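You operate a simulated robot arm through the tools that you are given. There is no shell and no other tool. Be economical: measure what you need, move in short steps, check, and stop when the job is done.

Carry out the task below with a simulated robot arm. There is one attempt and no reset: what you move stays moved.

## Task
Put the sample plate labelled "26" from the top of the dark boxes on top of the dark grey filter and the sample plate that says "92" on the top of the black table. Put the numbered disc labelled "57" from the top of the long steel bench on the top of the steel bench and the numbered disc labelled "62" on the blue manual. Any order will do.
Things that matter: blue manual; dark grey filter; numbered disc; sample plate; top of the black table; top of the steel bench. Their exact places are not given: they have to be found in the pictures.

It is judged by the outcome, as a careful person would: the job done as asked, and still so three seconds after it is handed in. It fails if anything else is knocked over, pushed out of place, dropped, spilled or broken.

## Robot
A 6-joint arm with a fingered hand on a trunk, on a base that drives. Base frame: it is fixed to the floor where the robot stands at the start and does not move with it; the origin is under the middle of the robot, x ahead of it, y to its left, z up; the surface under the hand at the start is at about z = 1.07. Lengths are in m, angles in rad, forces in N, time in s.
With the tool pointing down near the work surface it reaches from about 0.1 to 0.82 m from the robot's upright axis, wherever it stands. Its first joint turns from -2.897 to 2.897 rad. Places, roughly: blue manual [6, -2.25, 0.75]; numbered disc [6.75, -2.25, 0.75]; top of the black table (20x171 cm) [1.32, -1.3, 0.86]; top of the steel bench [4.9, 1.7, 0.8]. Payload 4 kg.
Tool frame: the origin (TCP) lies between the finger pads and is the grasp point; the fingertips stand 0.02 m ahead of it; z points along the fingers, y is the line along which they close. The gripper opens to 0.14 m. The gripper's body begins 0.054 m behind the TCP. The gripper is a hand of 3 fingers: y runs from the thumb to the fingers, the wrist lies at [0, 0, -0.215] in the tool frame.
Orientation is that of the tool frame in the base frame, as a unit quaternion [w, x, y, z]. With the fingers straight down and closing along the base's y, the tool's x points along the base's -x, its y along +y and its z along -z.

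## Interface
- The arm moves only by the tool servo_tool. Its argument "commands" is a list of rows, each a list of 6 numbers: the shift along the tool's x, y, z in units of 25 mm (1.0 is 25 mm), then the turn, a rotation vector about the tool's x, y, z in units of 4 degrees (1.0 is 4 degrees). In form: [[dx, dy, dz, ax, ay, az], ...]. A call has 1 to 12 rows; each row shifts and turns the commanded pose from where the row before left it, along the tool's axes as they then stand. A call with a number of a shift or a turn outside -1 to 1 is refused whole. Each row takes 0.2 s and may step no farther than 0.05 m and 0.15 rad from the row before; otherwise, the whole call is refused. A pose out of reach is approached as far as the arm can. The call stops where the force on the tool passes 40 N (or 10 N more than at its start, if that is more) or the arm is blocked; 0.2 s more then pass. In this call time passes only in rows, and 0.2 s behind the last. It gives the time, the measured TCP pose, the force on the tool (base axes), the opening and the grip force at its end, in the units of the frame above (readings bear some noise), with the torque about the TCP (base axes, N m) and any sound that the robot's microphone picked up.
- Cameras (640 x 400 px; columns grow to the right, rows downward): "scene" is now at [0.0645, 0.167, 1.7317]; the picture's right is [-0.21, -0.98, 0.00], its down [-0.64, 0.14, -0.75] and it looks along [0.74, -0.16, -0.66] (base axes); focal length 258 px, centre (320, 200). "wrist" rides on the gripper at [0.074, -0.043, -0.079] in the tool frame; the picture's right is [0.50, 0.87, 0.00], its down [-0.59, 0.34, -0.73] and it looks along [-0.64, 0.37, 0.68] (tool axes); focal length 275 px, centre (320, 200).
- grab_frame(camera): a new picture of that camera. No time passes.
- lift_body(by): slides the trunk up (or, below 0, down) by that many m; the arm and the scene camera ride with it, the base frame stays. It gives what a move gives, with no picture.
- roll_base(legs): drives the robot by 1 to 6 legs, each [ahead, left, turn to the left] in m, m and rad, along the robot's own axes; the way and the turn of a leg run together, so that a leg with both is an arc; at most 1.5 m and 3.142 rad a leg. The arm and the cameras ride along, it lands a little off, and it stops where it bumps. It gives what a move gives.
- move_fingers(finger1, finger2, thumb_bend): sets how far each is bent, from 0 (flat) to 1 (curled in); at 0.3 the hand is open as for a grip, at 0.7 the pads meet at the TCP. One left out holds its place. A second passes; each finger stops where it meets its share of the squeeze, and holds until it gets a number again. It is the only way to open and close the hand. It gives what a move gives, with no picture; readings hold the bend of each and the force on the fingers (four entries, about 0 where the hand has none), thumb and palm.
- head_to(pan, tilt): turns the head with the scene camera to pan (to the left, within 2.094 rad either way) and tilt (down, from -0.506 to 1.204), counted from straight ahead of the robot. It gives what a move gives.
- probe_pixels(camera, pixels): for up to 12 pixels [column, row] of the newest picture of that camera ("zoom" is the newest enlarged one), the place [x, y, z] in the base frame of the surface seen there, good to about 0.003 m, but the place of the scene camera against the robot may be out by one fixed shift of up to 0.012 m in any direction. No time passes.
- enlarge(camera, box): a new picture of the part [left, top, right, bottom] of that camera's present view, enlarged. No time passes.
- hand_in(): hands the job in; it is judged then, once.

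Work in short steps. Measure before you move; look again where a grasp or a placing could have gone wrong, and mend it. You have 110 turns and 90 pictures in all, those below and enlarged ones among them. Open the gripper and draw the arm clear of the work before you hand the job in, unless the task says otherwise; then end with one line.

The tools are called after "Call:" as a command line: name --pt "numbers of a row" for each row, then --argument value for the rest, lists and objects as JSON in quotes. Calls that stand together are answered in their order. servo_tool: Moves the arm, as the interface text tells. Its arguments: {"type":"object","properties":{"commands":{"type":"array","items":{"type":"array","items":{"type":"number"}}}},"required":["commands"]} The other tools are called the same way: lift_body (by) slides the trunk up or down; move_fingers (finger1, finger2, thumb_bend) moves the fingers one by one; roll_base (legs) drives the base; head_to (pan, tilt) turns the head that bears the scene camera; grab_frame (camera) takes a picture; probe_pixels (camera, pixels) gives the place of the surface under pixels of a picture; enlarge (camera, box) takes an enlarged picture of a part of a camera's view; hand_in () hands the job in.

At the start:

```text
t: 0.0
tcp_pos: [0.4469, 0.1919, 1.3518]
tcp_rot: [0.0, 0.0, 1.0, -0.001]
ft_force: [0.1, 0.4, 0.0]
wrist_torque: [0.02, 0.01, -0.01]
opening: 0.1399
grasp_force: 0.0
shape: jaw
bend: [0.3, 0.3, 0.3]
finger forces: [0.0, 0.0, 0.1, 0.1, 0.0, 0.1]
trunk travel left (down, up): [-0.325, 0.265]
robot x, y, heading: [0.0029, 0.0007, -0.001]
head pan, tilt: [-0.209, 0.716]
```

scene: 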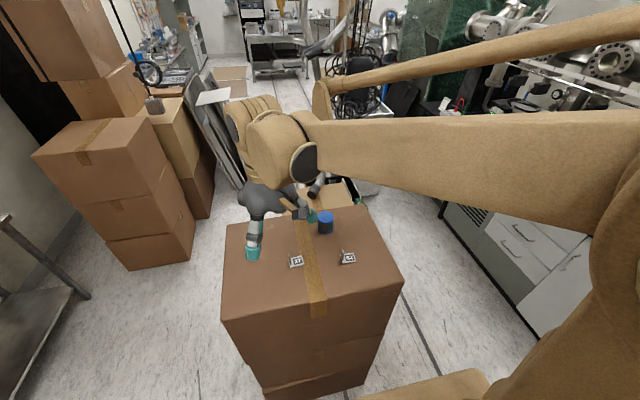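
wrist: 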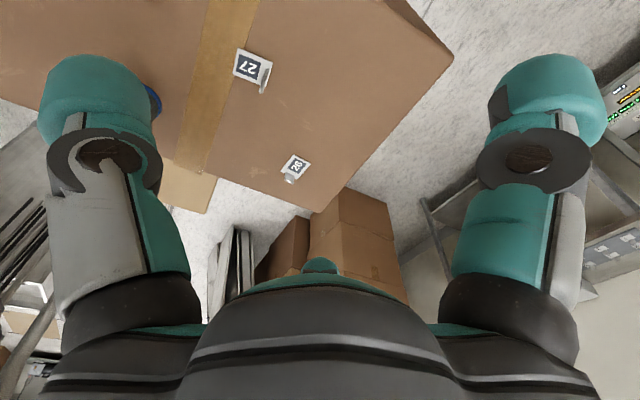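

The pictures show two or three small plates on the box near scene pixels (296,261) and (347,257); I enlarge to read the labels.

Call:
enlarge --camera "scene" --box '[220, 180, 420, 305]'

Call:
enlarge --camera "wrist" --box '[130, 20, 370, 200]'

Call:
probe_pixels --camera "scene" --pixels '[[296, 261], [347, 257], [325, 222], [253, 245], [275, 290], [230, 300], [390, 285], [345, 212], [440, 210], [340, 195]]'

Call:
probe_pixels --camera "wrist" --pixels '[[250, 68], [295, 166], [154, 100], [263, 85], [290, 180], [350, 100]]'

```text
3.20 times, centred on (320, 242) of scene
```

zoom: 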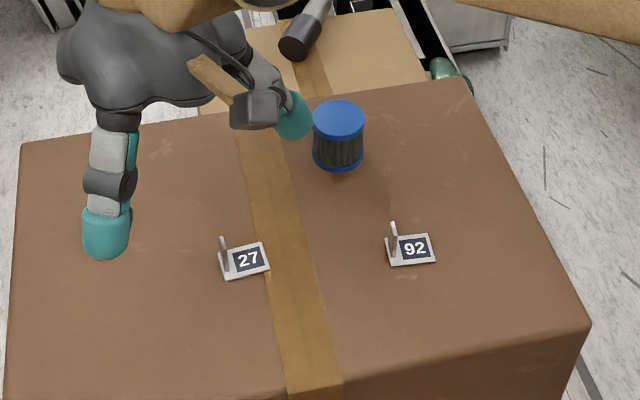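

```text
2.22 times, centred on (250, 110) of wrist
```

zoom: 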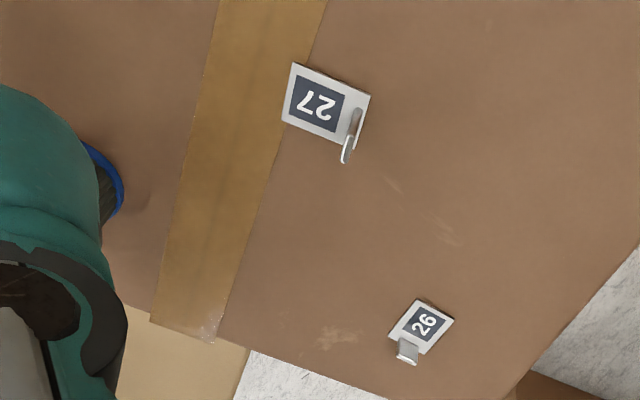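

```text
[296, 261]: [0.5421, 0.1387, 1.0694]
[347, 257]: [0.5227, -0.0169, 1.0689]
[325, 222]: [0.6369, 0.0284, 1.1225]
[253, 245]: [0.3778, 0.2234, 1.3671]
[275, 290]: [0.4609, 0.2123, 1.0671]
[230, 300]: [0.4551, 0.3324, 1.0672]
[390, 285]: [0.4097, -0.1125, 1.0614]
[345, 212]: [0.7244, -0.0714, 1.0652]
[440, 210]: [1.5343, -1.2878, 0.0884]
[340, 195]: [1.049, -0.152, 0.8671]
```

```text
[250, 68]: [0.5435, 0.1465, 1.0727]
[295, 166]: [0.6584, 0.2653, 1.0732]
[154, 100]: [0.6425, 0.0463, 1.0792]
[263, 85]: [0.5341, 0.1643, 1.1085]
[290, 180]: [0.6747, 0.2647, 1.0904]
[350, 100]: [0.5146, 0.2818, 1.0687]
```

The plates carry a thin upright tab; 26 lies at wrist zoom (422,325), 92 at scene (347,257), and the dark grey filter with blue caps at scene (325,222). I enlarge plate 26 and probe its corners and tab.

Call:
enlarge --camera "wrist" --box '[264, 145, 328, 185]'

```text
10.00 times, centred on (296, 165) of wrist
```

zoom: 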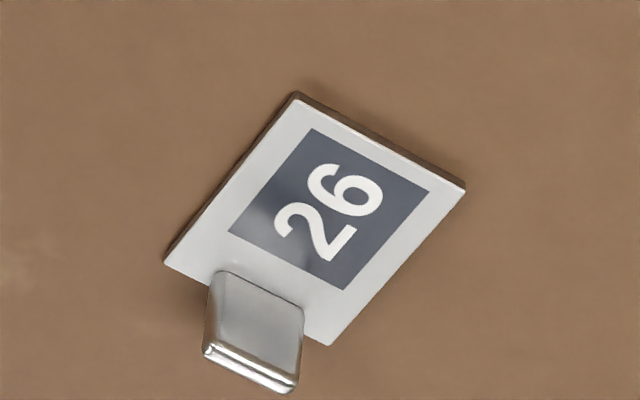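

I probe the plate's corners and the tab in this enlarged picture.

Call:
probe_pixels --camera "zoom" --pixels '[[298, 100], [458, 187], [327, 338], [172, 260], [218, 285], [300, 312], [210, 352], [290, 388], [250, 365], [250, 310]]'

Call:
enlarge --camera "scene" --box '[328, 242, 368, 267]'

```text
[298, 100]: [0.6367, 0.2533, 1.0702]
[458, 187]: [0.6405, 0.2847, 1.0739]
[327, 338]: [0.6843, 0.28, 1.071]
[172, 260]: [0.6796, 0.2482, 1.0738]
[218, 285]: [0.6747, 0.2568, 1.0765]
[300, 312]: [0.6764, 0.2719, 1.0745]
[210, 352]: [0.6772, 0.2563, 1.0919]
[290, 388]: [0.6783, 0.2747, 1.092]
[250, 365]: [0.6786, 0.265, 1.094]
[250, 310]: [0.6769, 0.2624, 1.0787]
```

```text
16.00 times, centred on (348, 254) of scene
```

zoom: 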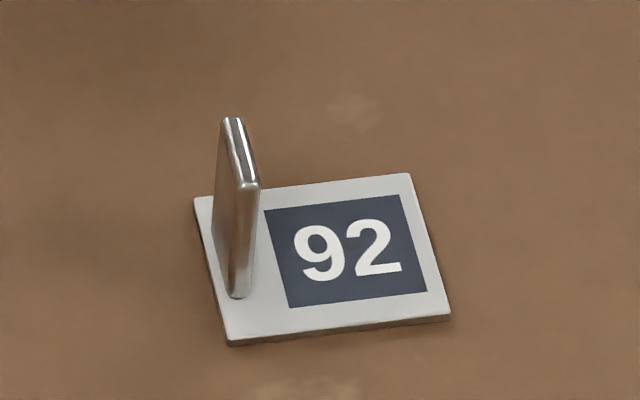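

Plate 26: centre (0.660,0.267), tab at (0.678,0.265) wide along y, up to z≈1.093. I probe plate 92 in this zoom, then look at the filter and hand closer.

Call:
probe_pixels --camera "zoom" --pixels '[[200, 203], [408, 180], [446, 315], [230, 338], [228, 122], [250, 187], [240, 290], [237, 155]]'

Call:
enlarge --camera "scene" --box '[220, 165, 348, 265]'

```text
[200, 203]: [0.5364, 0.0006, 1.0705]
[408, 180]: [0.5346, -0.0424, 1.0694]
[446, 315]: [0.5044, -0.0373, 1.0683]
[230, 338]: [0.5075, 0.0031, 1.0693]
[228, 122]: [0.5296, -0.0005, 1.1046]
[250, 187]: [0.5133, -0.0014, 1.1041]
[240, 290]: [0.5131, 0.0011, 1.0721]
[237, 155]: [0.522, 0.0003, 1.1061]
```

```text
4.00 times, centred on (284, 215) of scene
```

zoom: 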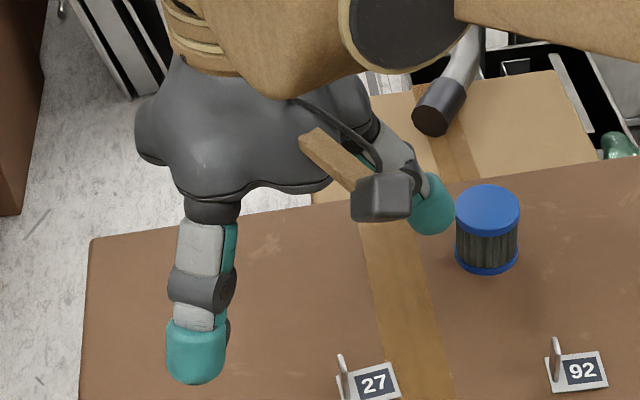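

I test-close the fingers in the air to learn how the hand meets, since nothing is near it.

Call:
move_fingers --finger1 0.65 --finger2 0.65 --thumb_bend 0.65

Call:
grab_frame --camera "wrist"

Call:
enlarge --camera "scene" --box '[220, 165, 348, 265]'

```text
t: 1.0
tcp_pos: [0.4484, 0.1931, 1.3521]
tcp_rot: [0.0, 0.0, 1.0, 0.0]
ft_force: [0.5, 0.1, -0.7]
wrist_torque: [0.0, 0.0, 0.02]
opening: 0.0168
grasp_force: 0.1
shape: fingers
bend: [0.65, 0.65, 0.65]
finger forces: [0.0, 0.1, 0.0, 0.0, 0.0, 0.1]
trunk travel left (down, up): [-0.325, 0.265]
robot x, y, heading: [0.0014, -0.003, 0.002]
head pan, tilt: [-0.209, 0.716]
```

```text
82 pictures are left
```

wrist: 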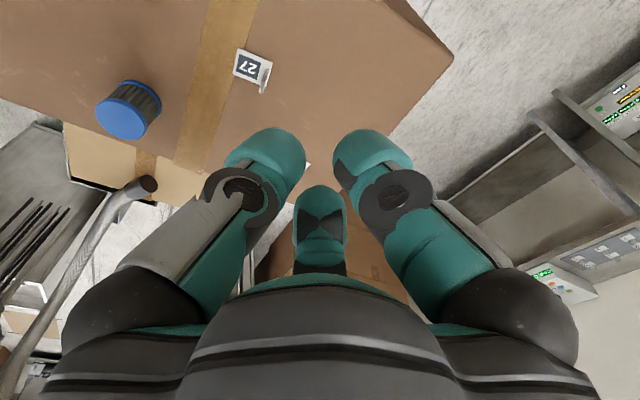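

```text
4.00 times, centred on (284, 215) of scene
```

zoom: 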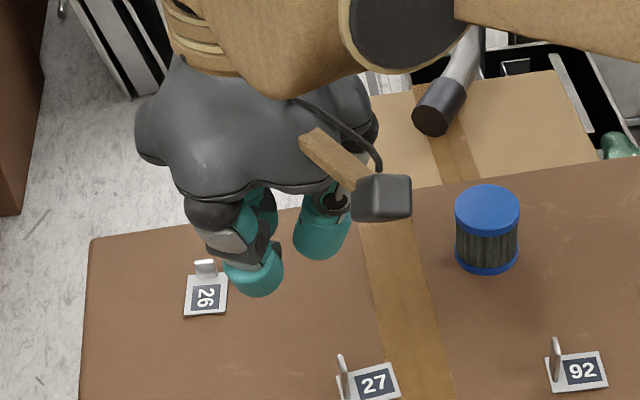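

The hand is three fingers at 120°: thumb at -y, two fingers at ±x/+y. I measure the filter in the wrist picture, and compare the scene camera's readings of plate 26.

Call:
probe_pixels --camera "zoom" --pixels '[[205, 262], [205, 298], [487, 208], [460, 208], [516, 208], [487, 190], [487, 230]]'

Call:
enlarge --camera "wrist" --box '[80, 70, 176, 150]'

```text
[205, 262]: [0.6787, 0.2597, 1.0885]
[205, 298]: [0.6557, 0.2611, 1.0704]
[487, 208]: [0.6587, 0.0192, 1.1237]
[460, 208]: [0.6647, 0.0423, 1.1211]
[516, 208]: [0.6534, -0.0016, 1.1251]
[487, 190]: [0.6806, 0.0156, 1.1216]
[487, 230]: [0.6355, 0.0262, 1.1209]
```

```text
5.00 times, centred on (128, 110) of wrist
```

zoom: 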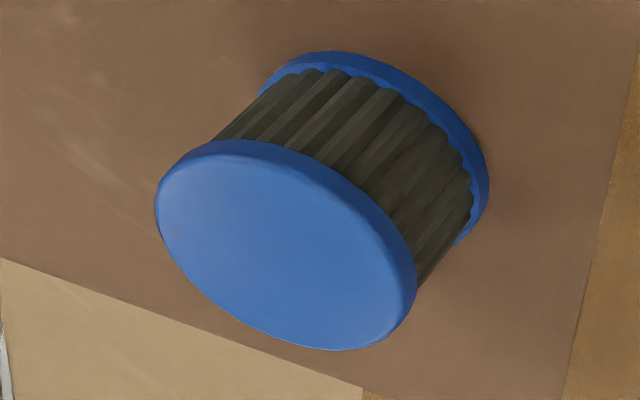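

I probe the cap's rim in this picture to get its centre.

Call:
probe_pixels --camera "zoom" --pixels '[[285, 245], [162, 190], [408, 310], [230, 145], [340, 345]]'

```text
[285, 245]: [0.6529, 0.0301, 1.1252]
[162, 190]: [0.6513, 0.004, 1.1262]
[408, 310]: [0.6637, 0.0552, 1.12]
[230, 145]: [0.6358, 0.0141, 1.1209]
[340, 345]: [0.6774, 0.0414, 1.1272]
```

Filter centre ≈(0.657,0.029), top z≈1.123. I rotate the hand about its axis so it closes along the thin direction of 26's tab (tool y towards -x).

Call:
servo_tool --pt "0 0 0 0 0 -1" --pt "0 0 0 0 0 -1" --pt "0 0 0 0 0 -1" --pt "0 0 0 0 0 -1" --pt "0 0 0 0 0 -1" --pt "0 0 0 0 0 -1" --pt "0 0 0 0 0 -1" --pt "0 0 0 0 0 -1" --pt "0 0 0 0 0 -1" --pt "0 0 0 0 0 -1" --pt "0 0 0 0 0 -1" --pt "0 0 0 0 0 -1"

Call:
servo_tool --pt "0 0 0 0 0 -1" --pt "0 0 0 0 0 -1" --pt "0 0 0 0 0 -1" --pt "0 0 0 0 0 -1" --pt "0 0 0 0 0 -1" --pt "0 0 0 0 0 -1" --pt "0 0 0 0 0 -1" --pt "0 0 0 0 0 -1" --pt "0 0 0 0 0 -0.85"

Call:
move_fingers --finger1 0.5 --finger2 0.5 --thumb_bend 0.5

```text
t: 3.6
tcp_pos: [0.4483, 0.1922, 1.3523]
tcp_rot: [-0.001, -0.408, 0.913, 0.0]
ft_force: [0.0, -0.1, 0.9]
wrist_torque: [0.0, 0.04, 0.0]
opening: 0.0169
grasp_force: 0.1
shape: fingers
bend: [0.65, 0.65, 0.65]
finger forces: [0.0, 0.0, 0.0, 0.0, 0.0, 0.0]
trunk travel left (down, up): [-0.325, 0.265]
robot x, y, heading: [-0.0033, -0.0002, -0.001]
head pan, tilt: [-0.209, 0.716]
```

```text
t: 5.6
tcp_pos: [0.448, 0.1922, 1.3518]
tcp_rot: [0.0, -0.666, 0.746, 0.001]
ft_force: [0.3, 0.0, -0.4]
wrist_torque: [0.0, 0.01, 0.03]
opening: 0.0169
grasp_force: 0.1
shape: fingers
bend: [0.65, 0.65, 0.65]
finger forces: [0.0, 0.1, 0.0, 0.0, 0.0, 0.0]
trunk travel left (down, up): [-0.325, 0.265]
robot x, y, heading: [-0.0004, 0.0016, 0.001]
head pan, tilt: [-0.209, 0.716]
```

```text
t: 6.6
tcp_pos: [0.4482, 0.1914, 1.3532]
tcp_rot: [0.0, -0.664, 0.747, 0.0]
ft_force: [-0.2, 0.2, -0.1]
wrist_torque: [-0.01, 0.01, -0.01]
opening: 0.0632
grasp_force: 0.1
shape: fingers
bend: [0.5, 0.5, 0.5]
finger forces: [0.0, 0.0, 0.1, 0.0, 0.1, 0.0]
trunk travel left (down, up): [-0.325, 0.265]
robot x, y, heading: [-0.0025, -0.0011, -0.001]
head pan, tilt: [-0.209, 0.716]
```

Tool y now points to (-0.994, 0.113). I move over 26's tab at (0.678,0.265), z 1.20.

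Call:
servo_tool --pt "-0.394 -0.882 0.6 0 0 0" --pt "-0.394 -0.882 0.6 0 0 0" --pt "-0.394 -0.882 0.6 0 0 0" --pt "-0.394 -0.882 0.6 0 0 0" --pt "-0.394 -0.882 0.6 0 0 0" --pt "-0.394 -0.882 0.6 0 0 0" --pt "-0.394 -0.882 0.6 0 0 0" --pt "-0.394 -0.882 0.6 0 0 0" --pt "-0.394 -0.882 0.6 0 0 0" --pt "-0.394 -0.882 0.6 0 0 0"

Call:
grab_frame --camera "wrist"

Call:
grab_frame --camera "scene"

```text
t: 8.8
tcp_pos: [0.6796, 0.264, 1.2003]
tcp_rot: [-0.001, -0.665, 0.747, 0.0]
ft_force: [0.8, -1.0, -0.5]
wrist_torque: [-0.03, -0.02, 0.02]
opening: 0.0637
grasp_force: 0.1
shape: fingers
bend: [0.5, 0.5, 0.5]
finger forces: [0.0, 0.1, 0.0, 0.1, 0.1, 0.0]
trunk travel left (down, up): [-0.325, 0.265]
robot x, y, heading: [0.0015, -0.0001, -0.003]
head pan, tilt: [-0.209, 0.716]
```

```text
79 pictures are left
```

wrist: 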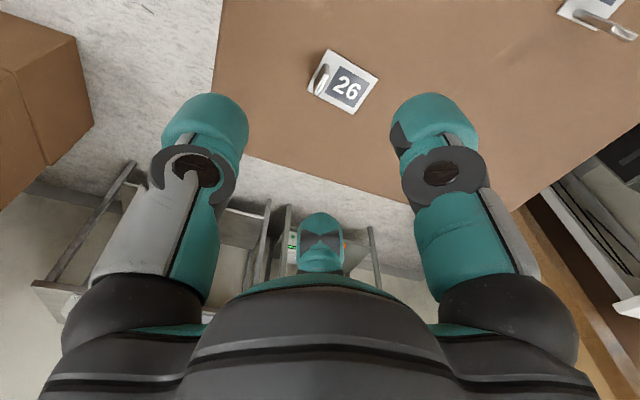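

```text
78 pictures are left
```

scene: 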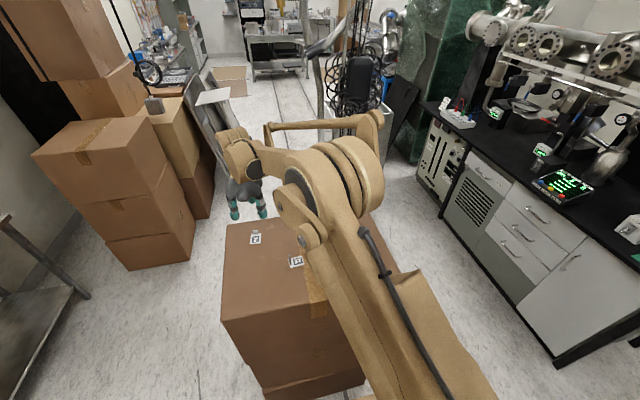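

I refine the tab's place from this closer wrist view at about (322,80).

Call:
enlarge --camera "wrist" --box '[296, 40, 392, 120]'

```text
5.00 times, centred on (344, 80) of wrist
```

zoom: 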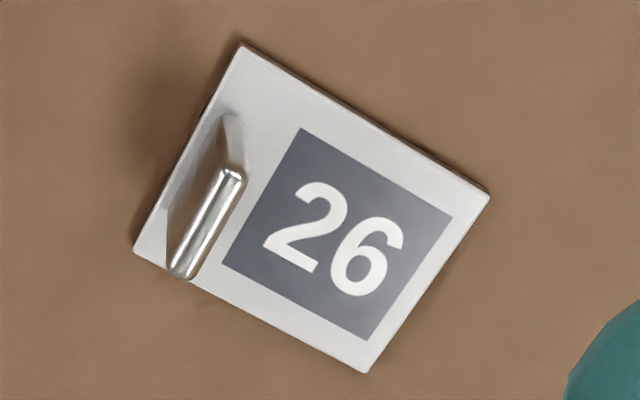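

I probe the tab's top ridge and the plate's corners.

Call:
probe_pixels --camera "zoom" --pixels '[[230, 178], [183, 268], [208, 220], [240, 50], [140, 245], [365, 367], [485, 196], [100, 150]]'

```text
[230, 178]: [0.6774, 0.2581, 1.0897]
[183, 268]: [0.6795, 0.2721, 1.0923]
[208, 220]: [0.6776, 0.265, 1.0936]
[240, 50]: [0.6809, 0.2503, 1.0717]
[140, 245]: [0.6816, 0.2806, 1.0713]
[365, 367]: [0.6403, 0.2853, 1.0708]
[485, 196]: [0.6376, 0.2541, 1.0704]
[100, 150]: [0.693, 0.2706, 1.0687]
```

Tab confirmed at (0.678,0.265), top 1.093. I descend to TCP z ≈1.095.

Call:
servo_tool --pt "-0.03 0.07 0.7 0 0 0" --pt "0 0 0.7 0 0 0" --pt "0 0 0.7 0 0 0" --pt "0 0 0.7 0 0 0" --pt "0 0 0.7 0 0 0" --pt "0 0 0.4 0 0 0" --pt "0 0 0.3 0 0 0"

Call:
move_fingers --finger1 0.6 --finger2 0.6 --thumb_bend 0.6

Call:
enlarge --camera "wrist" --box '[200, 60, 440, 260]'

Call:
enlarge --camera "scene" --box '[210, 170, 306, 270]'

```text
t: 10.4
tcp_pos: [0.6766, 0.2645, 1.0979]
tcp_rot: [0.001, -0.666, 0.746, -0.001]
ft_force: [2.3, 0.3, 11.7]
wrist_torque: [-0.1, 0.1, 0.04]
opening: 0.0632
grasp_force: 5.6
shape: fingers
bend: [0.5, 0.5, 0.5]
finger forces: [6.3, 3.2, 0.0, 0.0, 1.7, 0.0]
trunk travel left (down, up): [-0.325, 0.265]
robot x, y, heading: [0.0009, 0.0023, -0.006]
head pan, tilt: [-0.209, 0.716]
```

```text
t: 11.4
tcp_pos: [0.6765, 0.2654, 1.0982]
tcp_rot: [0.0, -0.666, 0.746, -0.001]
ft_force: [1.0, -1.6, 3.7]
wrist_torque: [-0.06, -0.2, -0.05]
opening: 0.0334
grasp_force: 1.9
shape: fingers
bend: [0.6, 0.6, 0.6]
finger forces: [0.0, 0.0, 0.0, 0.1, 4.3, 0.0]
trunk travel left (down, up): [-0.325, 0.265]
robot x, y, heading: [-0.0034, 0.002, -0.002]
head pan, tilt: [-0.209, 0.716]
```

```text
2.00 times, centred on (320, 160) of wrist
```

zoom: 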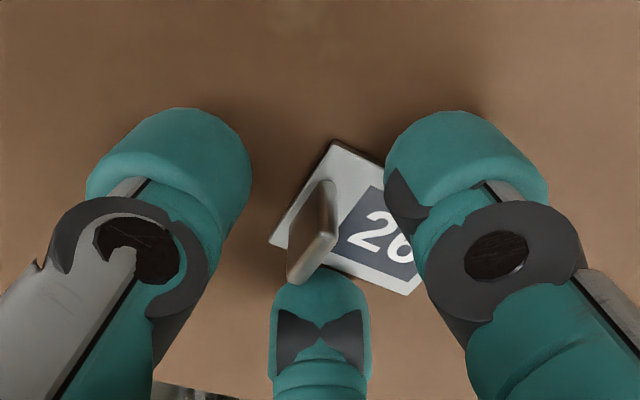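

```text
4.00 times, centred on (258, 220) of scene
```

zoom: 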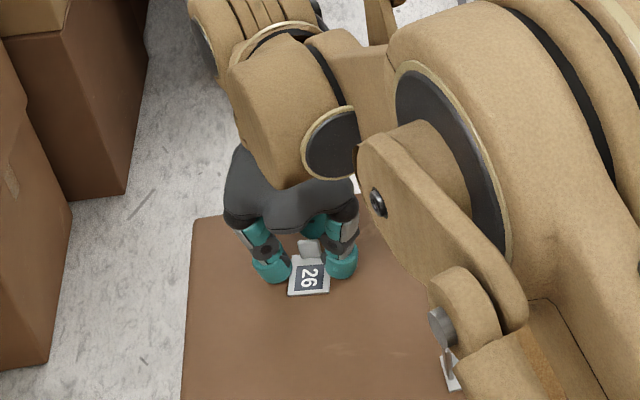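

Fingertips lightly touched the box (11.7 N, now released). I raise 6 mm to clear the plate and close on the tab.

Call:
servo_tool --pt "0 0 -0.24 0 0 0"

Call:
move_fingers --finger1 0.66 --finger2 0.66 --thumb_bend 0.66

Call:
enlarge --camera "wrist" --box '[200, 60, 440, 260]'

```text
t: 11.8
tcp_pos: [0.6769, 0.2648, 1.1022]
tcp_rot: [0.001, -0.665, 0.747, 0.0]
ft_force: [-0.6, 0.4, 0.2]
wrist_torque: [-0.02, 0.01, 0.01]
opening: 0.0331
grasp_force: 0.1
shape: fingers
bend: [0.6, 0.6, 0.6]
finger forces: [0.0, 0.0, 0.0, 0.0, 0.0, 0.0]
trunk travel left (down, up): [-0.325, 0.265]
robot x, y, heading: [0.0051, 0.002, -0.002]
head pan, tilt: [-0.209, 0.716]
```

```text
t: 12.8
tcp_pos: [0.6771, 0.2654, 1.1019]
tcp_rot: [0.0, -0.665, 0.746, 0.0]
ft_force: [-0.7, 0.4, 0.0]
wrist_torque: [-0.01, 0.0, 0.02]
opening: 0.0139
grasp_force: 0.3
shape: fingers
bend: [0.66, 0.66, 0.66]
finger forces: [0.1, 0.2, 0.0, 0.1, 0.1, 0.1]
trunk travel left (down, up): [-0.325, 0.265]
robot x, y, heading: [0.0007, 0.0048, 0.004]
head pan, tilt: [-0.209, 0.716]
```

```text
2.00 times, centred on (320, 160) of wrist
```

zoom: 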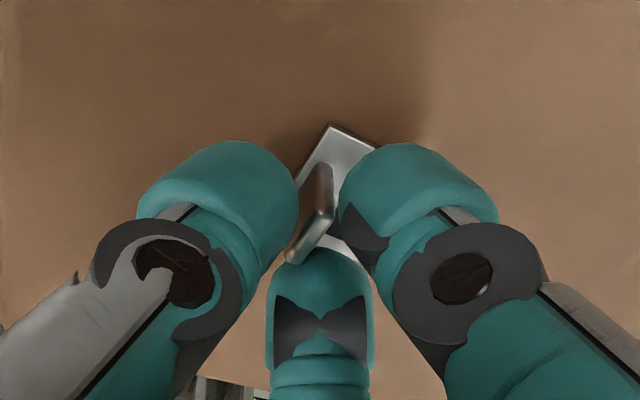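

The tab stands between the three pads; I close to squeeze.

Call:
move_fingers --finger1 0.8 --finger2 0.8 --thumb_bend 0.8

Call:
servo_tool --pt "0 0 -0.4 0 0 0" --pt "0 0 -0.8 0 0 0" --pt "0 0 -0.8 0 0 0"

Call:
grab_frame --camera "wrist"

Call:
enlarge --camera "scene" --box '[210, 150, 306, 250]'

```text
t: 13.8
tcp_pos: [0.6774, 0.2642, 1.1028]
tcp_rot: [-0.001, -0.665, 0.747, 0.0]
ft_force: [-0.4, -0.6, -1.2]
wrist_torque: [-0.01, -0.03, -0.01]
opening: 0.007
grasp_force: 16.9
shape: fingers
bend: [0.67, 0.67, 0.68]
finger forces: [8.4, 9.7, 0.0, 0.0, 15.8, 0.1]
trunk travel left (down, up): [-0.325, 0.265]
robot x, y, heading: [0.0015, 0.002, 0.001]
head pan, tilt: [-0.209, 0.716]
```

```text
t: 14.6
tcp_pos: [0.677, 0.2644, 1.1523]
tcp_rot: [0.0, -0.665, 0.747, -0.001]
ft_force: [-0.1, 0.0, 1.0]
wrist_torque: [-0.03, -0.03, 0.04]
opening: 0.0074
grasp_force: 17.1
shape: fingers
bend: [0.67, 0.67, 0.68]
finger forces: [8.3, 9.7, 0.0, 0.0, 15.9, 0.0]
trunk travel left (down, up): [-0.325, 0.265]
robot x, y, heading: [0.0022, 0.001, -0.003]
head pan, tilt: [-0.209, 0.716]
```

```text
73 pictures are left
```

wrist: 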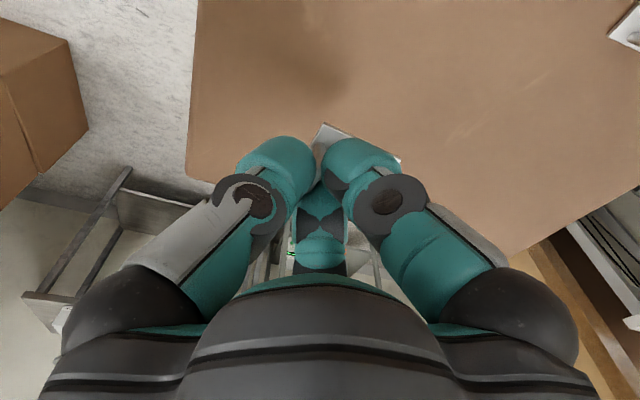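

```text
4.00 times, centred on (258, 200) of scene
```

zoom: 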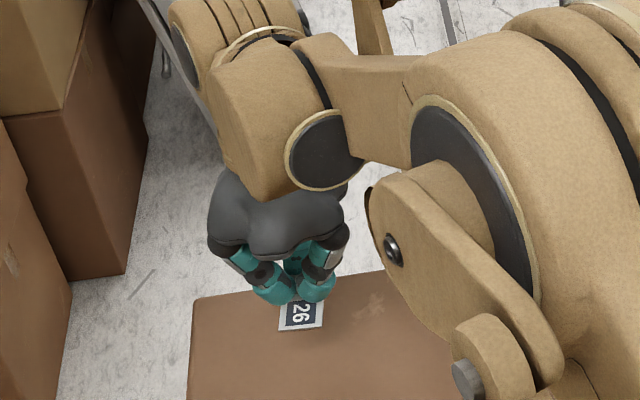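

Plate 26 is held (16.9 N) and lifted. I rise to z≈1.25 and carry it over the filter.

Call:
servo_tool --pt "0 0 -0.95 0 0 0" --pt "0 0 -0.95 0 0 0" --pt "0.943 -0.099 -0.95 0 0 0" --pt "0.943 -0.099 -0.95 0 0 0" --pt "0.943 -0.099 0 0 0 0" --pt "0.943 -0.099 0 0 0 0" --pt "0.943 -0.099 0 0 0 0" --pt "0.943 -0.099 0 0 0 0" --pt "0.943 -0.099 0 0 0 0" --pt "0.943 -0.099 0 0 0 0" --pt "0.943 -0.099 0 0 0 0" --pt "0.943 -0.099 0 0 0 0"

Call:
grab_frame --camera "wrist"

Call:
grab_frame --camera "scene"

```text
t: 17.2
tcp_pos: [0.675, 0.0269, 1.2479]
tcp_rot: [0.0, -0.665, 0.746, 0.0]
ft_force: [-0.1, -0.6, 0.4]
wrist_torque: [-0.01, 0.02, 0.02]
opening: 0.0071
grasp_force: 16.1
shape: fingers
bend: [0.74, 0.67, 0.68]
finger forces: [8.2, 9.7, 0.0, 0.1, 15.9, 0.1]
trunk travel left (down, up): [-0.325, 0.265]
robot x, y, heading: [0.0014, -0.003, -0.004]
head pan, tilt: [-0.209, 0.716]
```

```text
71 pictures are left
```

wrist: 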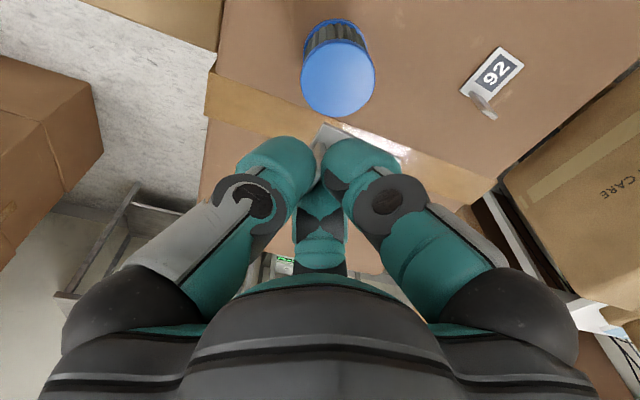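

```text
70 pictures are left
```

scene: 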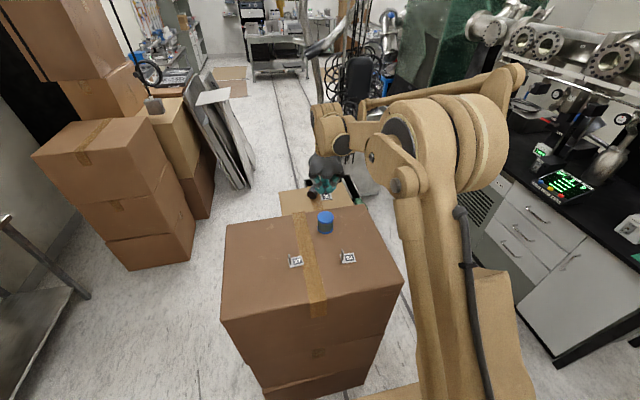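

I check the plate in the hand and measure the cap (about (338,83)) again.

Call:
enlarge --camera "wrist" --box '[280, 10, 440, 170]'

Call:
probe_pixels --camera "wrist" --pixels '[[338, 83], [303, 83], [374, 83], [338, 50], [338, 114], [330, 130], [400, 150], [321, 140], [480, 100], [489, 112], [496, 72]]'

Call:
enlarge --camera "scene" --box '[296, 140, 360, 240]'

```text
2.50 times, centred on (360, 90) of wrist
```

zoom: 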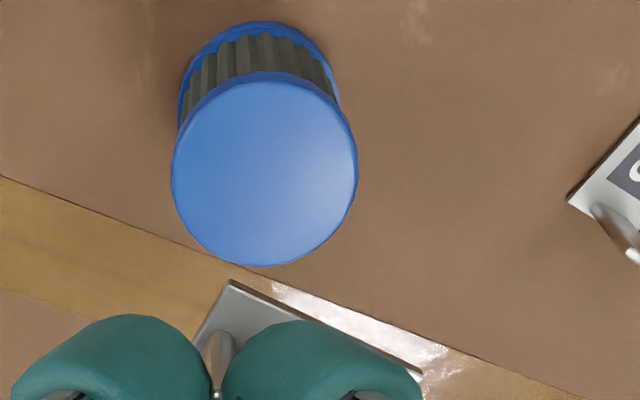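

```text
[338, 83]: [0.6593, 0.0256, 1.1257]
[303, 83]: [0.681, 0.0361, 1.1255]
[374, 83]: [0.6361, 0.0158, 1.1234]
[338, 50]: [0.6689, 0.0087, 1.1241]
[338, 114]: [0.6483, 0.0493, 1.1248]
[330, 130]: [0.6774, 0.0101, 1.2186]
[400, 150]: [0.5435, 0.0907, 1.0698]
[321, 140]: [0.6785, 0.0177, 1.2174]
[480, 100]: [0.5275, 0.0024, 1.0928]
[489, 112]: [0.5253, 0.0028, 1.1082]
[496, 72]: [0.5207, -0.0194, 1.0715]
```

```text
4.00 times, centred on (328, 190) of scene
```

zoom: 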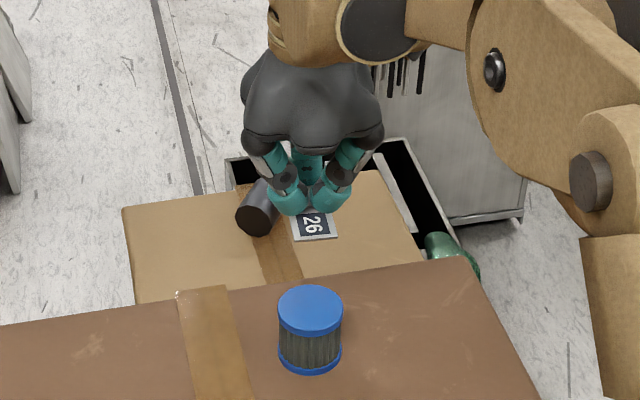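

Plate is level in the hand; cap centre (0.6585,0.027), top z 1.125. I descend to TCP z≈1.161, just above contact.

Call:
servo_tool --pt "0.07 -0.06 0.8 0 0 0" --pt "0 0 0.8 0 0 0" --pt "0 0 0.8 0 0 0" --pt "0 0 0.6 0 0 0" --pt "0 0 0.4 0 0 0"

Call:
enlarge --camera "scene" --box '[296, 160, 360, 240]'

```text
t: 18.4
tcp_pos: [0.677, 0.0248, 1.1631]
tcp_rot: [0.0, -0.665, 0.746, 0.0]
ft_force: [-0.7, 0.0, -0.1]
wrist_torque: [0.0, -0.02, -0.02]
opening: 0.0073
grasp_force: 17.5
shape: fingers
bend: [0.74, 0.67, 0.68]
finger forces: [8.2, 9.8, 0.0, 0.0, 16.0, 0.0]
trunk travel left (down, up): [-0.325, 0.265]
robot x, y, heading: [-0.0024, -0.0029, -0.0]
head pan, tilt: [-0.209, 0.716]
```

```text
5.00 times, centred on (328, 200) of scene
```

zoom: 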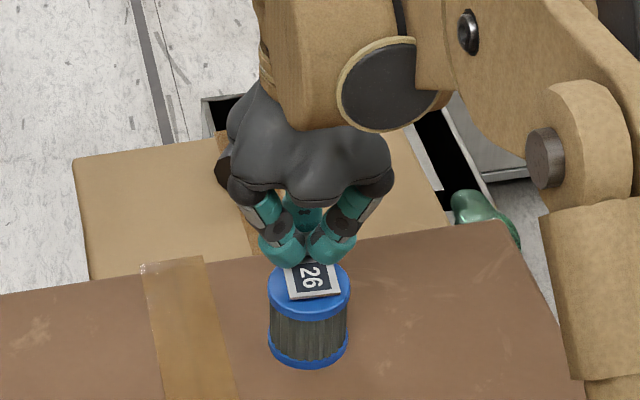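

Alignment looks right; I lower in 1.5–2 mm steps to contact.

Call:
servo_tool --pt "0 0 0.08 0 0 0" --pt "0 0 0.06 0 0 0"

```text
t: 19.0
tcp_pos: [0.6771, 0.0241, 1.1591]
tcp_rot: [0.0, -0.665, 0.747, 0.0]
ft_force: [-0.1, 0.1, 0.7]
wrist_torque: [-0.02, 0.0, 0.02]
opening: 0.0069
grasp_force: 16.7
shape: fingers
bend: [0.74, 0.67, 0.68]
finger forces: [8.2, 9.8, 0.1, 0.1, 16.0, 0.1]
trunk travel left (down, up): [-0.325, 0.265]
robot x, y, heading: [-0.0007, -0.0032, -0.001]
head pan, tilt: [-0.209, 0.716]
```

Still hardly any force; I lower another 2 mm.

Call:
servo_tool --pt "0 0 0.05 0 0 0" --pt "0 0 0.03 0 0 0"

```text
t: 19.6
tcp_pos: [0.677, 0.0264, 1.157]
tcp_rot: [0.001, -0.665, 0.747, 0.0]
ft_force: [0.5, 0.2, -0.2]
wrist_torque: [-0.01, 0.0, -0.02]
opening: 0.0072
grasp_force: 16.5
shape: fingers
bend: [0.74, 0.67, 0.68]
finger forces: [8.3, 9.6, 0.1, 0.0, 16.1, 0.0]
trunk travel left (down, up): [-0.325, 0.265]
robot x, y, heading: [0.0021, 0.0033, -0.003]
head pan, tilt: [-0.209, 0.716]
```

No contact yet (−0.2 N); lower another 2 mm.

Call:
servo_tool --pt "0 0 0.05 0 0 0" --pt "0 0 0.04 0 0 0"

Call:
enlarge --camera "wrist" --box '[270, 70, 430, 170]'

```text
t: 20.2
tcp_pos: [0.6753, 0.0264, 1.1565]
tcp_rot: [0.0, -0.665, 0.747, 0.0]
ft_force: [0.9, 0.2, 11.0]
wrist_torque: [0.03, -0.11, -0.02]
opening: 0.007
grasp_force: 19.9
shape: fingers
bend: [0.74, 0.67, 0.68]
finger forces: [9.1, 11.3, 0.0, 0.0, 19.5, 0.0]
trunk travel left (down, up): [-0.325, 0.265]
robot x, y, heading: [0.0006, 0.0007, 0.003]
head pan, tilt: [-0.209, 0.716]
```

```text
4.00 times, centred on (350, 120) of wrist
```

zoom: 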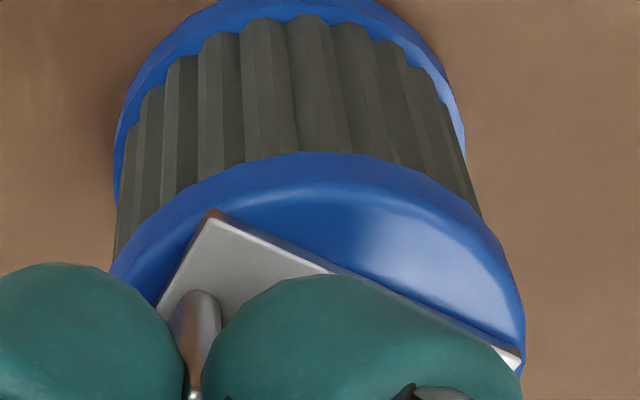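

Contact (11 N). I open a little only, then rise straight up.

Call:
move_fingers --finger1 0.64 --finger2 0.64 --thumb_bend 0.64

Call:
servo_tool --pt "0 0 -0.2 0 0 0" --pt "0 0 -0.4 0 0 0" --pt "0 0 -0.8 0 0 0" --pt "0 0 -0.8 0 0 0" --pt "0 0 -0.8 0 0 0"

Call:
enlarge --camera "wrist" --box '[240, 0, 430, 120]'

Call:
enlarge --camera "scene" --box '[296, 160, 376, 270]'

```text
t: 21.2
tcp_pos: [0.6761, 0.0256, 1.155]
tcp_rot: [-0.001, -0.665, 0.747, 0.0]
ft_force: [0.6, -0.1, 0.3]
wrist_torque: [0.04, 0.03, -0.02]
opening: 0.0192
grasp_force: 0.1
shape: fingers
bend: [0.64, 0.64, 0.64]
finger forces: [0.0, 0.1, 0.0, 0.1, 0.0, 0.0]
trunk travel left (down, up): [-0.325, 0.265]
robot x, y, heading: [0.0016, 0.0003, -0.002]
head pan, tilt: [-0.209, 0.716]
```

```text
t: 22.4
tcp_pos: [0.6759, 0.0251, 1.2307]
tcp_rot: [0.001, -0.666, 0.746, 0.0]
ft_force: [-0.8, -0.1, 0.0]
wrist_torque: [0.01, 0.01, 0.03]
opening: 0.0192
grasp_force: 0.0
shape: fingers
bend: [0.64, 0.64, 0.64]
finger forces: [0.0, 0.1, 0.1, 0.1, 0.0, 0.0]
trunk travel left (down, up): [-0.325, 0.265]
robot x, y, heading: [0.0021, 0.0007, -0.001]
head pan, tilt: [-0.209, 0.716]
```

```text
3.33 times, centred on (335, 60) of wrist
```

zoom: 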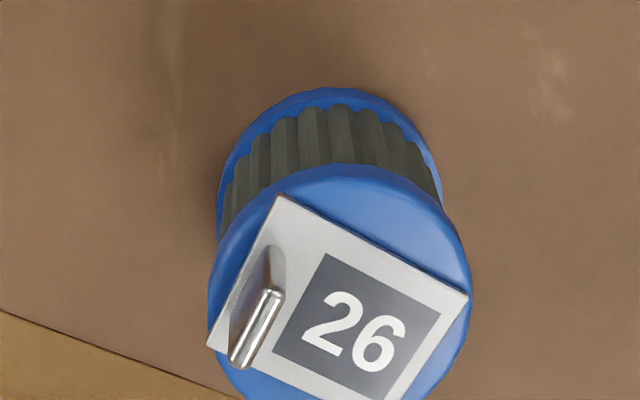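

```text
3.64 times, centred on (336, 215) of scene
```

zoom: 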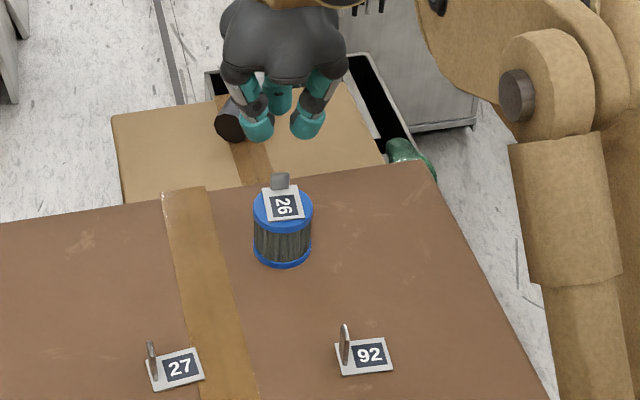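

Plate 26 sits well on the filter. Next I lift, turn the hand back (+87° about tool z) and move over 92's tab near (0.522,0.004).

Call:
servo_tool --pt "0 0 -1 0 0 0" --pt "0 0 -1 0 0 0" --pt "0 0 0 0 0 1" --pt "0 0 0 0 0 1" --pt "0 0 0 0 0 1" --pt "0 0 0 0 0 1" --pt "0 0 0 0 0 1" --pt "0 0 0 0 0 1" --pt "0 0 0 0 0 1" --pt "0 0 0 0 0 1" --pt "0 0 0 0 0 1" --pt "0 0 0 0 0 1"

Call:
servo_tool --pt "0 0 0 0 0 1" --pt "0 0 0 0 0 1" --pt "0 0 0 0 0 1" --pt "0 0 0 0 0 1" --pt "0 0 0 0 0 1" --pt "0 0 0 0 0 1" --pt "0 0 0 0 0 1" --pt "0 0 0 0 0 1" --pt "0 0 0 0 0 1" --pt "0 0 0 0 0 1" --pt "0 0 0 0 0 1" --pt "0 0 0 0 0 0.75"

Call:
servo_tool --pt "0.871 -0.173 0.457 0 0 0" --pt "0.871 -0.173 0.457 0 0 0" --pt "0.871 -0.173 0.457 0 0 0" --pt "0.871 -0.173 0.457 0 0 0" --pt "0.871 -0.173 0.457 0 0 0" --pt "0.871 -0.173 0.457 0 0 0" --pt "0.871 -0.173 0.457 0 0 0"

Call:
move_fingers --finger1 0.5 --finger2 0.5 --thumb_bend 0.5

Call:
grab_frame --camera "wrist"

```text
t: 25.0
tcp_pos: [0.6771, 0.0265, 1.2811]
tcp_rot: [0.0, -0.368, 0.93, 0.0]
ft_force: [-0.2, -0.1, -0.2]
wrist_torque: [0.05, 0.02, 0.01]
opening: 0.0193
grasp_force: 0.0
shape: fingers
bend: [0.64, 0.64, 0.64]
finger forces: [0.0, 0.0, 0.0, 0.0, 0.0, 0.0]
trunk travel left (down, up): [-0.325, 0.265]
robot x, y, heading: [0.0047, -0.0019, -0.004]
head pan, tilt: [-0.209, 0.716]
```

```text
t: 27.6
tcp_pos: [0.6771, 0.0243, 1.2801]
tcp_rot: [0.0, 0.033, 0.999, 0.0]
ft_force: [-0.8, 0.8, -0.1]
wrist_torque: [-0.02, 0.01, -0.02]
opening: 0.0194
grasp_force: 0.0
shape: fingers
bend: [0.64, 0.64, 0.64]
finger forces: [0.0, 0.0, 0.0, 0.0, 0.0, 0.0]
trunk travel left (down, up): [-0.325, 0.265]
robot x, y, heading: [-0.0019, 0.0035, -0.002]
head pan, tilt: [-0.209, 0.716]
```

```text
t: 29.2
tcp_pos: [0.523, 0.0047, 1.2015]
tcp_rot: [0.0, 0.031, 1.0, 0.0]
ft_force: [-0.1, 0.0, -0.1]
wrist_torque: [-0.01, 0.02, 0.02]
opening: 0.0193
grasp_force: 0.0
shape: fingers
bend: [0.64, 0.64, 0.64]
finger forces: [0.0, 0.1, 0.0, 0.0, 0.1, 0.0]
trunk travel left (down, up): [-0.325, 0.265]
robot x, y, heading: [0.0021, 0.0008, 0.002]
head pan, tilt: [-0.209, 0.716]
```

```text
t: 30.2
tcp_pos: [0.5235, 0.004, 1.2012]
tcp_rot: [0.001, 0.032, 1.0, 0.0]
ft_force: [-0.3, -0.3, -0.9]
wrist_torque: [0.06, 0.02, -0.02]
opening: 0.0633
grasp_force: 0.0
shape: fingers
bend: [0.5, 0.5, 0.5]
finger forces: [0.0, 0.1, 0.0, 0.2, 0.0, 0.0]
trunk travel left (down, up): [-0.325, 0.265]
robot x, y, heading: [-0.0027, -0.0005, 0.0]
head pan, tilt: [-0.209, 0.716]
```

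```text
63 pictures are left
```

wrist: 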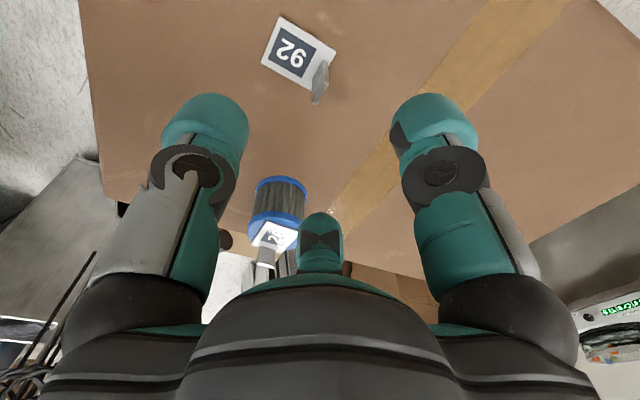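

I enlarge plate 92 and probe its tab.

Call:
enlarge --camera "wrist" --box '[250, 10, 346, 110]'

Call:
probe_pixels --camera "wrist" --pixels '[[314, 102], [325, 64], [320, 85], [322, 90], [316, 96]]'

```text
4.00 times, centred on (298, 60) of wrist
```

zoom: 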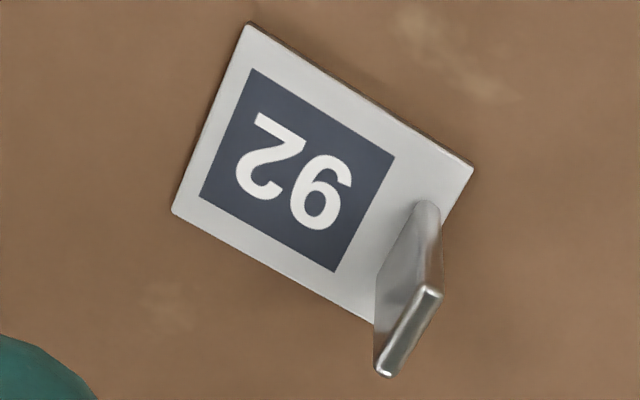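

```text
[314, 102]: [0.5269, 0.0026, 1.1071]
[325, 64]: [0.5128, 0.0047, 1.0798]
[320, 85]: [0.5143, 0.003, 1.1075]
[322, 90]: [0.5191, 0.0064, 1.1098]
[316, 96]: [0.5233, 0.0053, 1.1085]
```

Tab 92 at (0.521,0.0055), top 1.108. I descend to z≈1.105 and close.

Call:
servo_tool --pt "0.1 0.05 0.7 0 0 0" --pt "0 0 0.8 0 0 0" --pt "0 0 0.8 0 0 0" --pt "0 0 0.8 0 0 0" --pt "0 0 0.5 0 0 0" --pt "0 0 0.25 0 0 0"

Call:
move_fingers --finger1 0.64 --finger2 0.64 --thumb_bend 0.64

Call:
enlarge --camera "wrist" --box '[200, 60, 440, 260]'

```text
t: 31.6
tcp_pos: [0.5206, 0.0071, 1.104]
tcp_rot: [0.0, 0.031, 1.0, 0.0]
ft_force: [0.1, -0.3, 0.4]
wrist_torque: [0.02, 0.02, -0.01]
opening: 0.0634
grasp_force: 0.0
shape: fingers
bend: [0.5, 0.5, 0.5]
finger forces: [0.0, 0.1, 0.1, 0.0, 0.1, 0.0]
trunk travel left (down, up): [-0.325, 0.265]
robot x, y, heading: [0.0029, 0.0009, 0.002]
head pan, tilt: [-0.209, 0.716]
```

```text
t: 32.6
tcp_pos: [0.5189, 0.0068, 1.1042]
tcp_rot: [0.0, 0.031, 1.0, 0.0]
ft_force: [-0.3, 0.5, 0.1]
wrist_torque: [0.01, -0.02, 0.03]
opening: 0.0199
grasp_force: 0.0
shape: fingers
bend: [0.64, 0.64, 0.64]
finger forces: [0.0, 0.1, 0.1, 0.1, 0.0, 0.0]
trunk travel left (down, up): [-0.325, 0.265]
robot x, y, heading: [-0.0012, 0.0003, -0.005]
head pan, tilt: [-0.209, 0.716]
```

```text
2.00 times, centred on (320, 160) of wrist
```

zoom: 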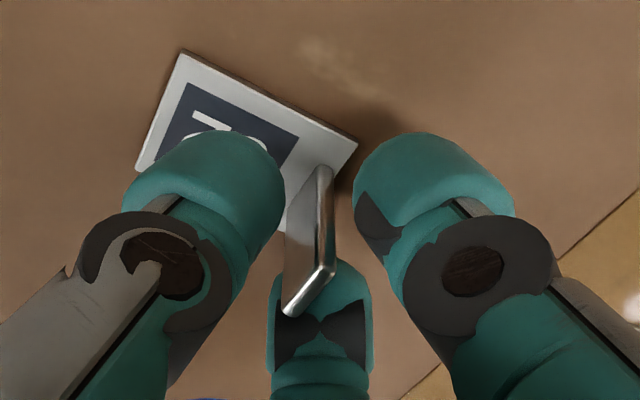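

The tab is between the pads; I close to grip and lift a little.

Call:
move_fingers --finger1 0.8 --finger2 0.8 --thumb_bend 0.8

Call:
servo_tool --pt "0 0 -0.4 0 0 0" --pt "0 0 -0.9 0 0 0" --pt "0 0 -0.9 0 0 0" --pt "0 0 -0.9 0 0 0" --pt "0 0 -0.9 0 0 0" --pt "0 0 -0.9 0 0 0"

Call:
enlarge --camera "wrist" --box '[200, 60, 440, 260]'

Call:
head_to --pan -0.9 --tilt 0.5

Call:
grab_frame --camera "scene"

```text
t: 33.6
tcp_pos: [0.52, 0.0067, 1.1044]
tcp_rot: [0.0, 0.031, 1.0, 0.0]
ft_force: [-0.4, 0.2, 0.3]
wrist_torque: [0.02, 0.02, 0.0]
opening: 0.0075
grasp_force: 16.6
shape: fingers
bend: [0.67, 0.67, 0.68]
finger forces: [8.8, 9.1, 0.1, 0.0, 15.4, 0.0]
trunk travel left (down, up): [-0.325, 0.265]
robot x, y, heading: [-0.0007, 0.0004, -0.002]
head pan, tilt: [-0.209, 0.716]
```

```text
t: 35.0
tcp_pos: [0.5187, 0.007, 1.2277]
tcp_rot: [0.0, 0.032, 0.999, 0.0]
ft_force: [0.0, -0.3, -0.9]
wrist_torque: [-0.01, -0.01, -0.02]
opening: 0.0074
grasp_force: 17.0
shape: fingers
bend: [0.67, 0.67, 0.68]
finger forces: [8.9, 9.2, 0.0, 0.0, 15.8, 0.0]
trunk travel left (down, up): [-0.325, 0.265]
robot x, y, heading: [-0.0006, -0.0022, 0.003]
head pan, tilt: [-0.209, 0.716]
```

```text
2.00 times, centred on (320, 160) of wrist
```

zoom: 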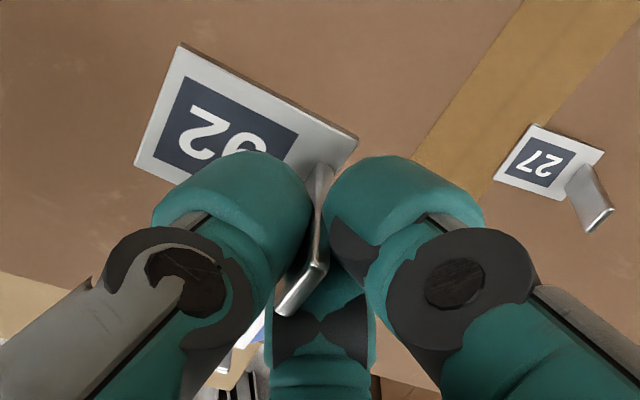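

```text
t: 36.1
tcp_pos: [0.5194, 0.0054, 1.227]
tcp_rot: [0.0, 0.031, 1.0, 0.0]
ft_force: [-0.8, -0.1, -0.3]
wrist_torque: [-0.02, 0.0, 0.04]
opening: 0.0074
grasp_force: 17.0
shape: fingers
bend: [0.67, 0.67, 0.68]
finger forces: [8.9, 9.2, 0.0, 0.0, 15.8, 0.0]
trunk travel left (down, up): [-0.325, 0.265]
robot x, y, heading: [-0.0028, 0.0014, 0.006]
head pan, tilt: [-0.901, 0.499]
```

```text
59 pictures are left
```

scene: 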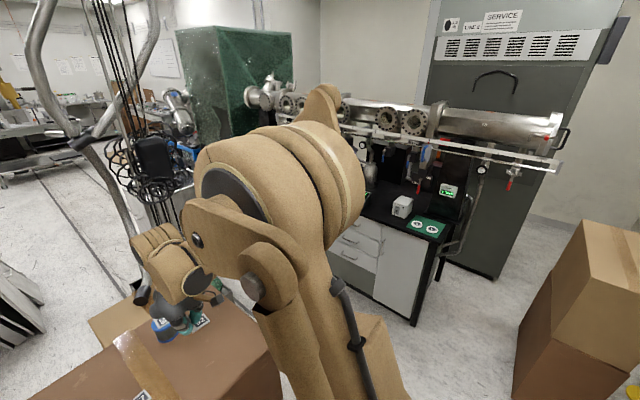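

Plate 92 is held. I look closer at the black table (around (420,220)) and its free areas.

Call:
enlarge --camera "scene" --box '[330, 140, 480, 280]'

Call:
probe_pixels --camera "scene" --pixels '[[400, 225], [450, 228], [405, 240], [385, 213], [425, 227], [372, 195], [437, 243], [380, 222], [415, 325], [460, 250], [520, 385], [560, 300]]'

```text
2.86 times, centred on (405, 210) of scene
```

zoom: 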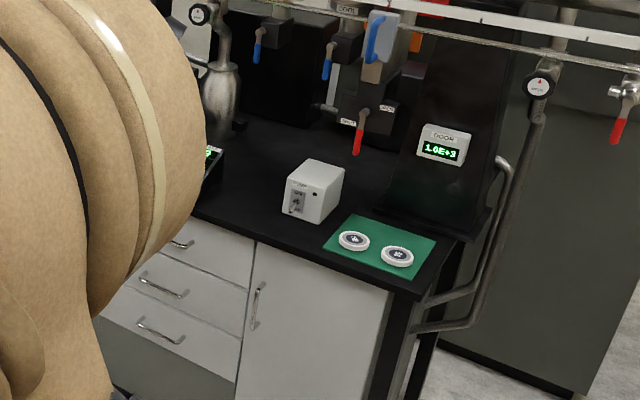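

```text
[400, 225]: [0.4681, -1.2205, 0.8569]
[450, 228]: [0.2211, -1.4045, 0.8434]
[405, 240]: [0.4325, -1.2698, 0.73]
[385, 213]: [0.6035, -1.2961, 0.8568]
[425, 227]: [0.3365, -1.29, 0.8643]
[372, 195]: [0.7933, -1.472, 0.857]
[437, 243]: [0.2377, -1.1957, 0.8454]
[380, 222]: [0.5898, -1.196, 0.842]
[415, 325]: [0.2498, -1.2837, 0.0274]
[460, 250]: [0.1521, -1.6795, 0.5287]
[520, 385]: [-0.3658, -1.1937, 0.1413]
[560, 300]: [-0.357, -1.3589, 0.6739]
```

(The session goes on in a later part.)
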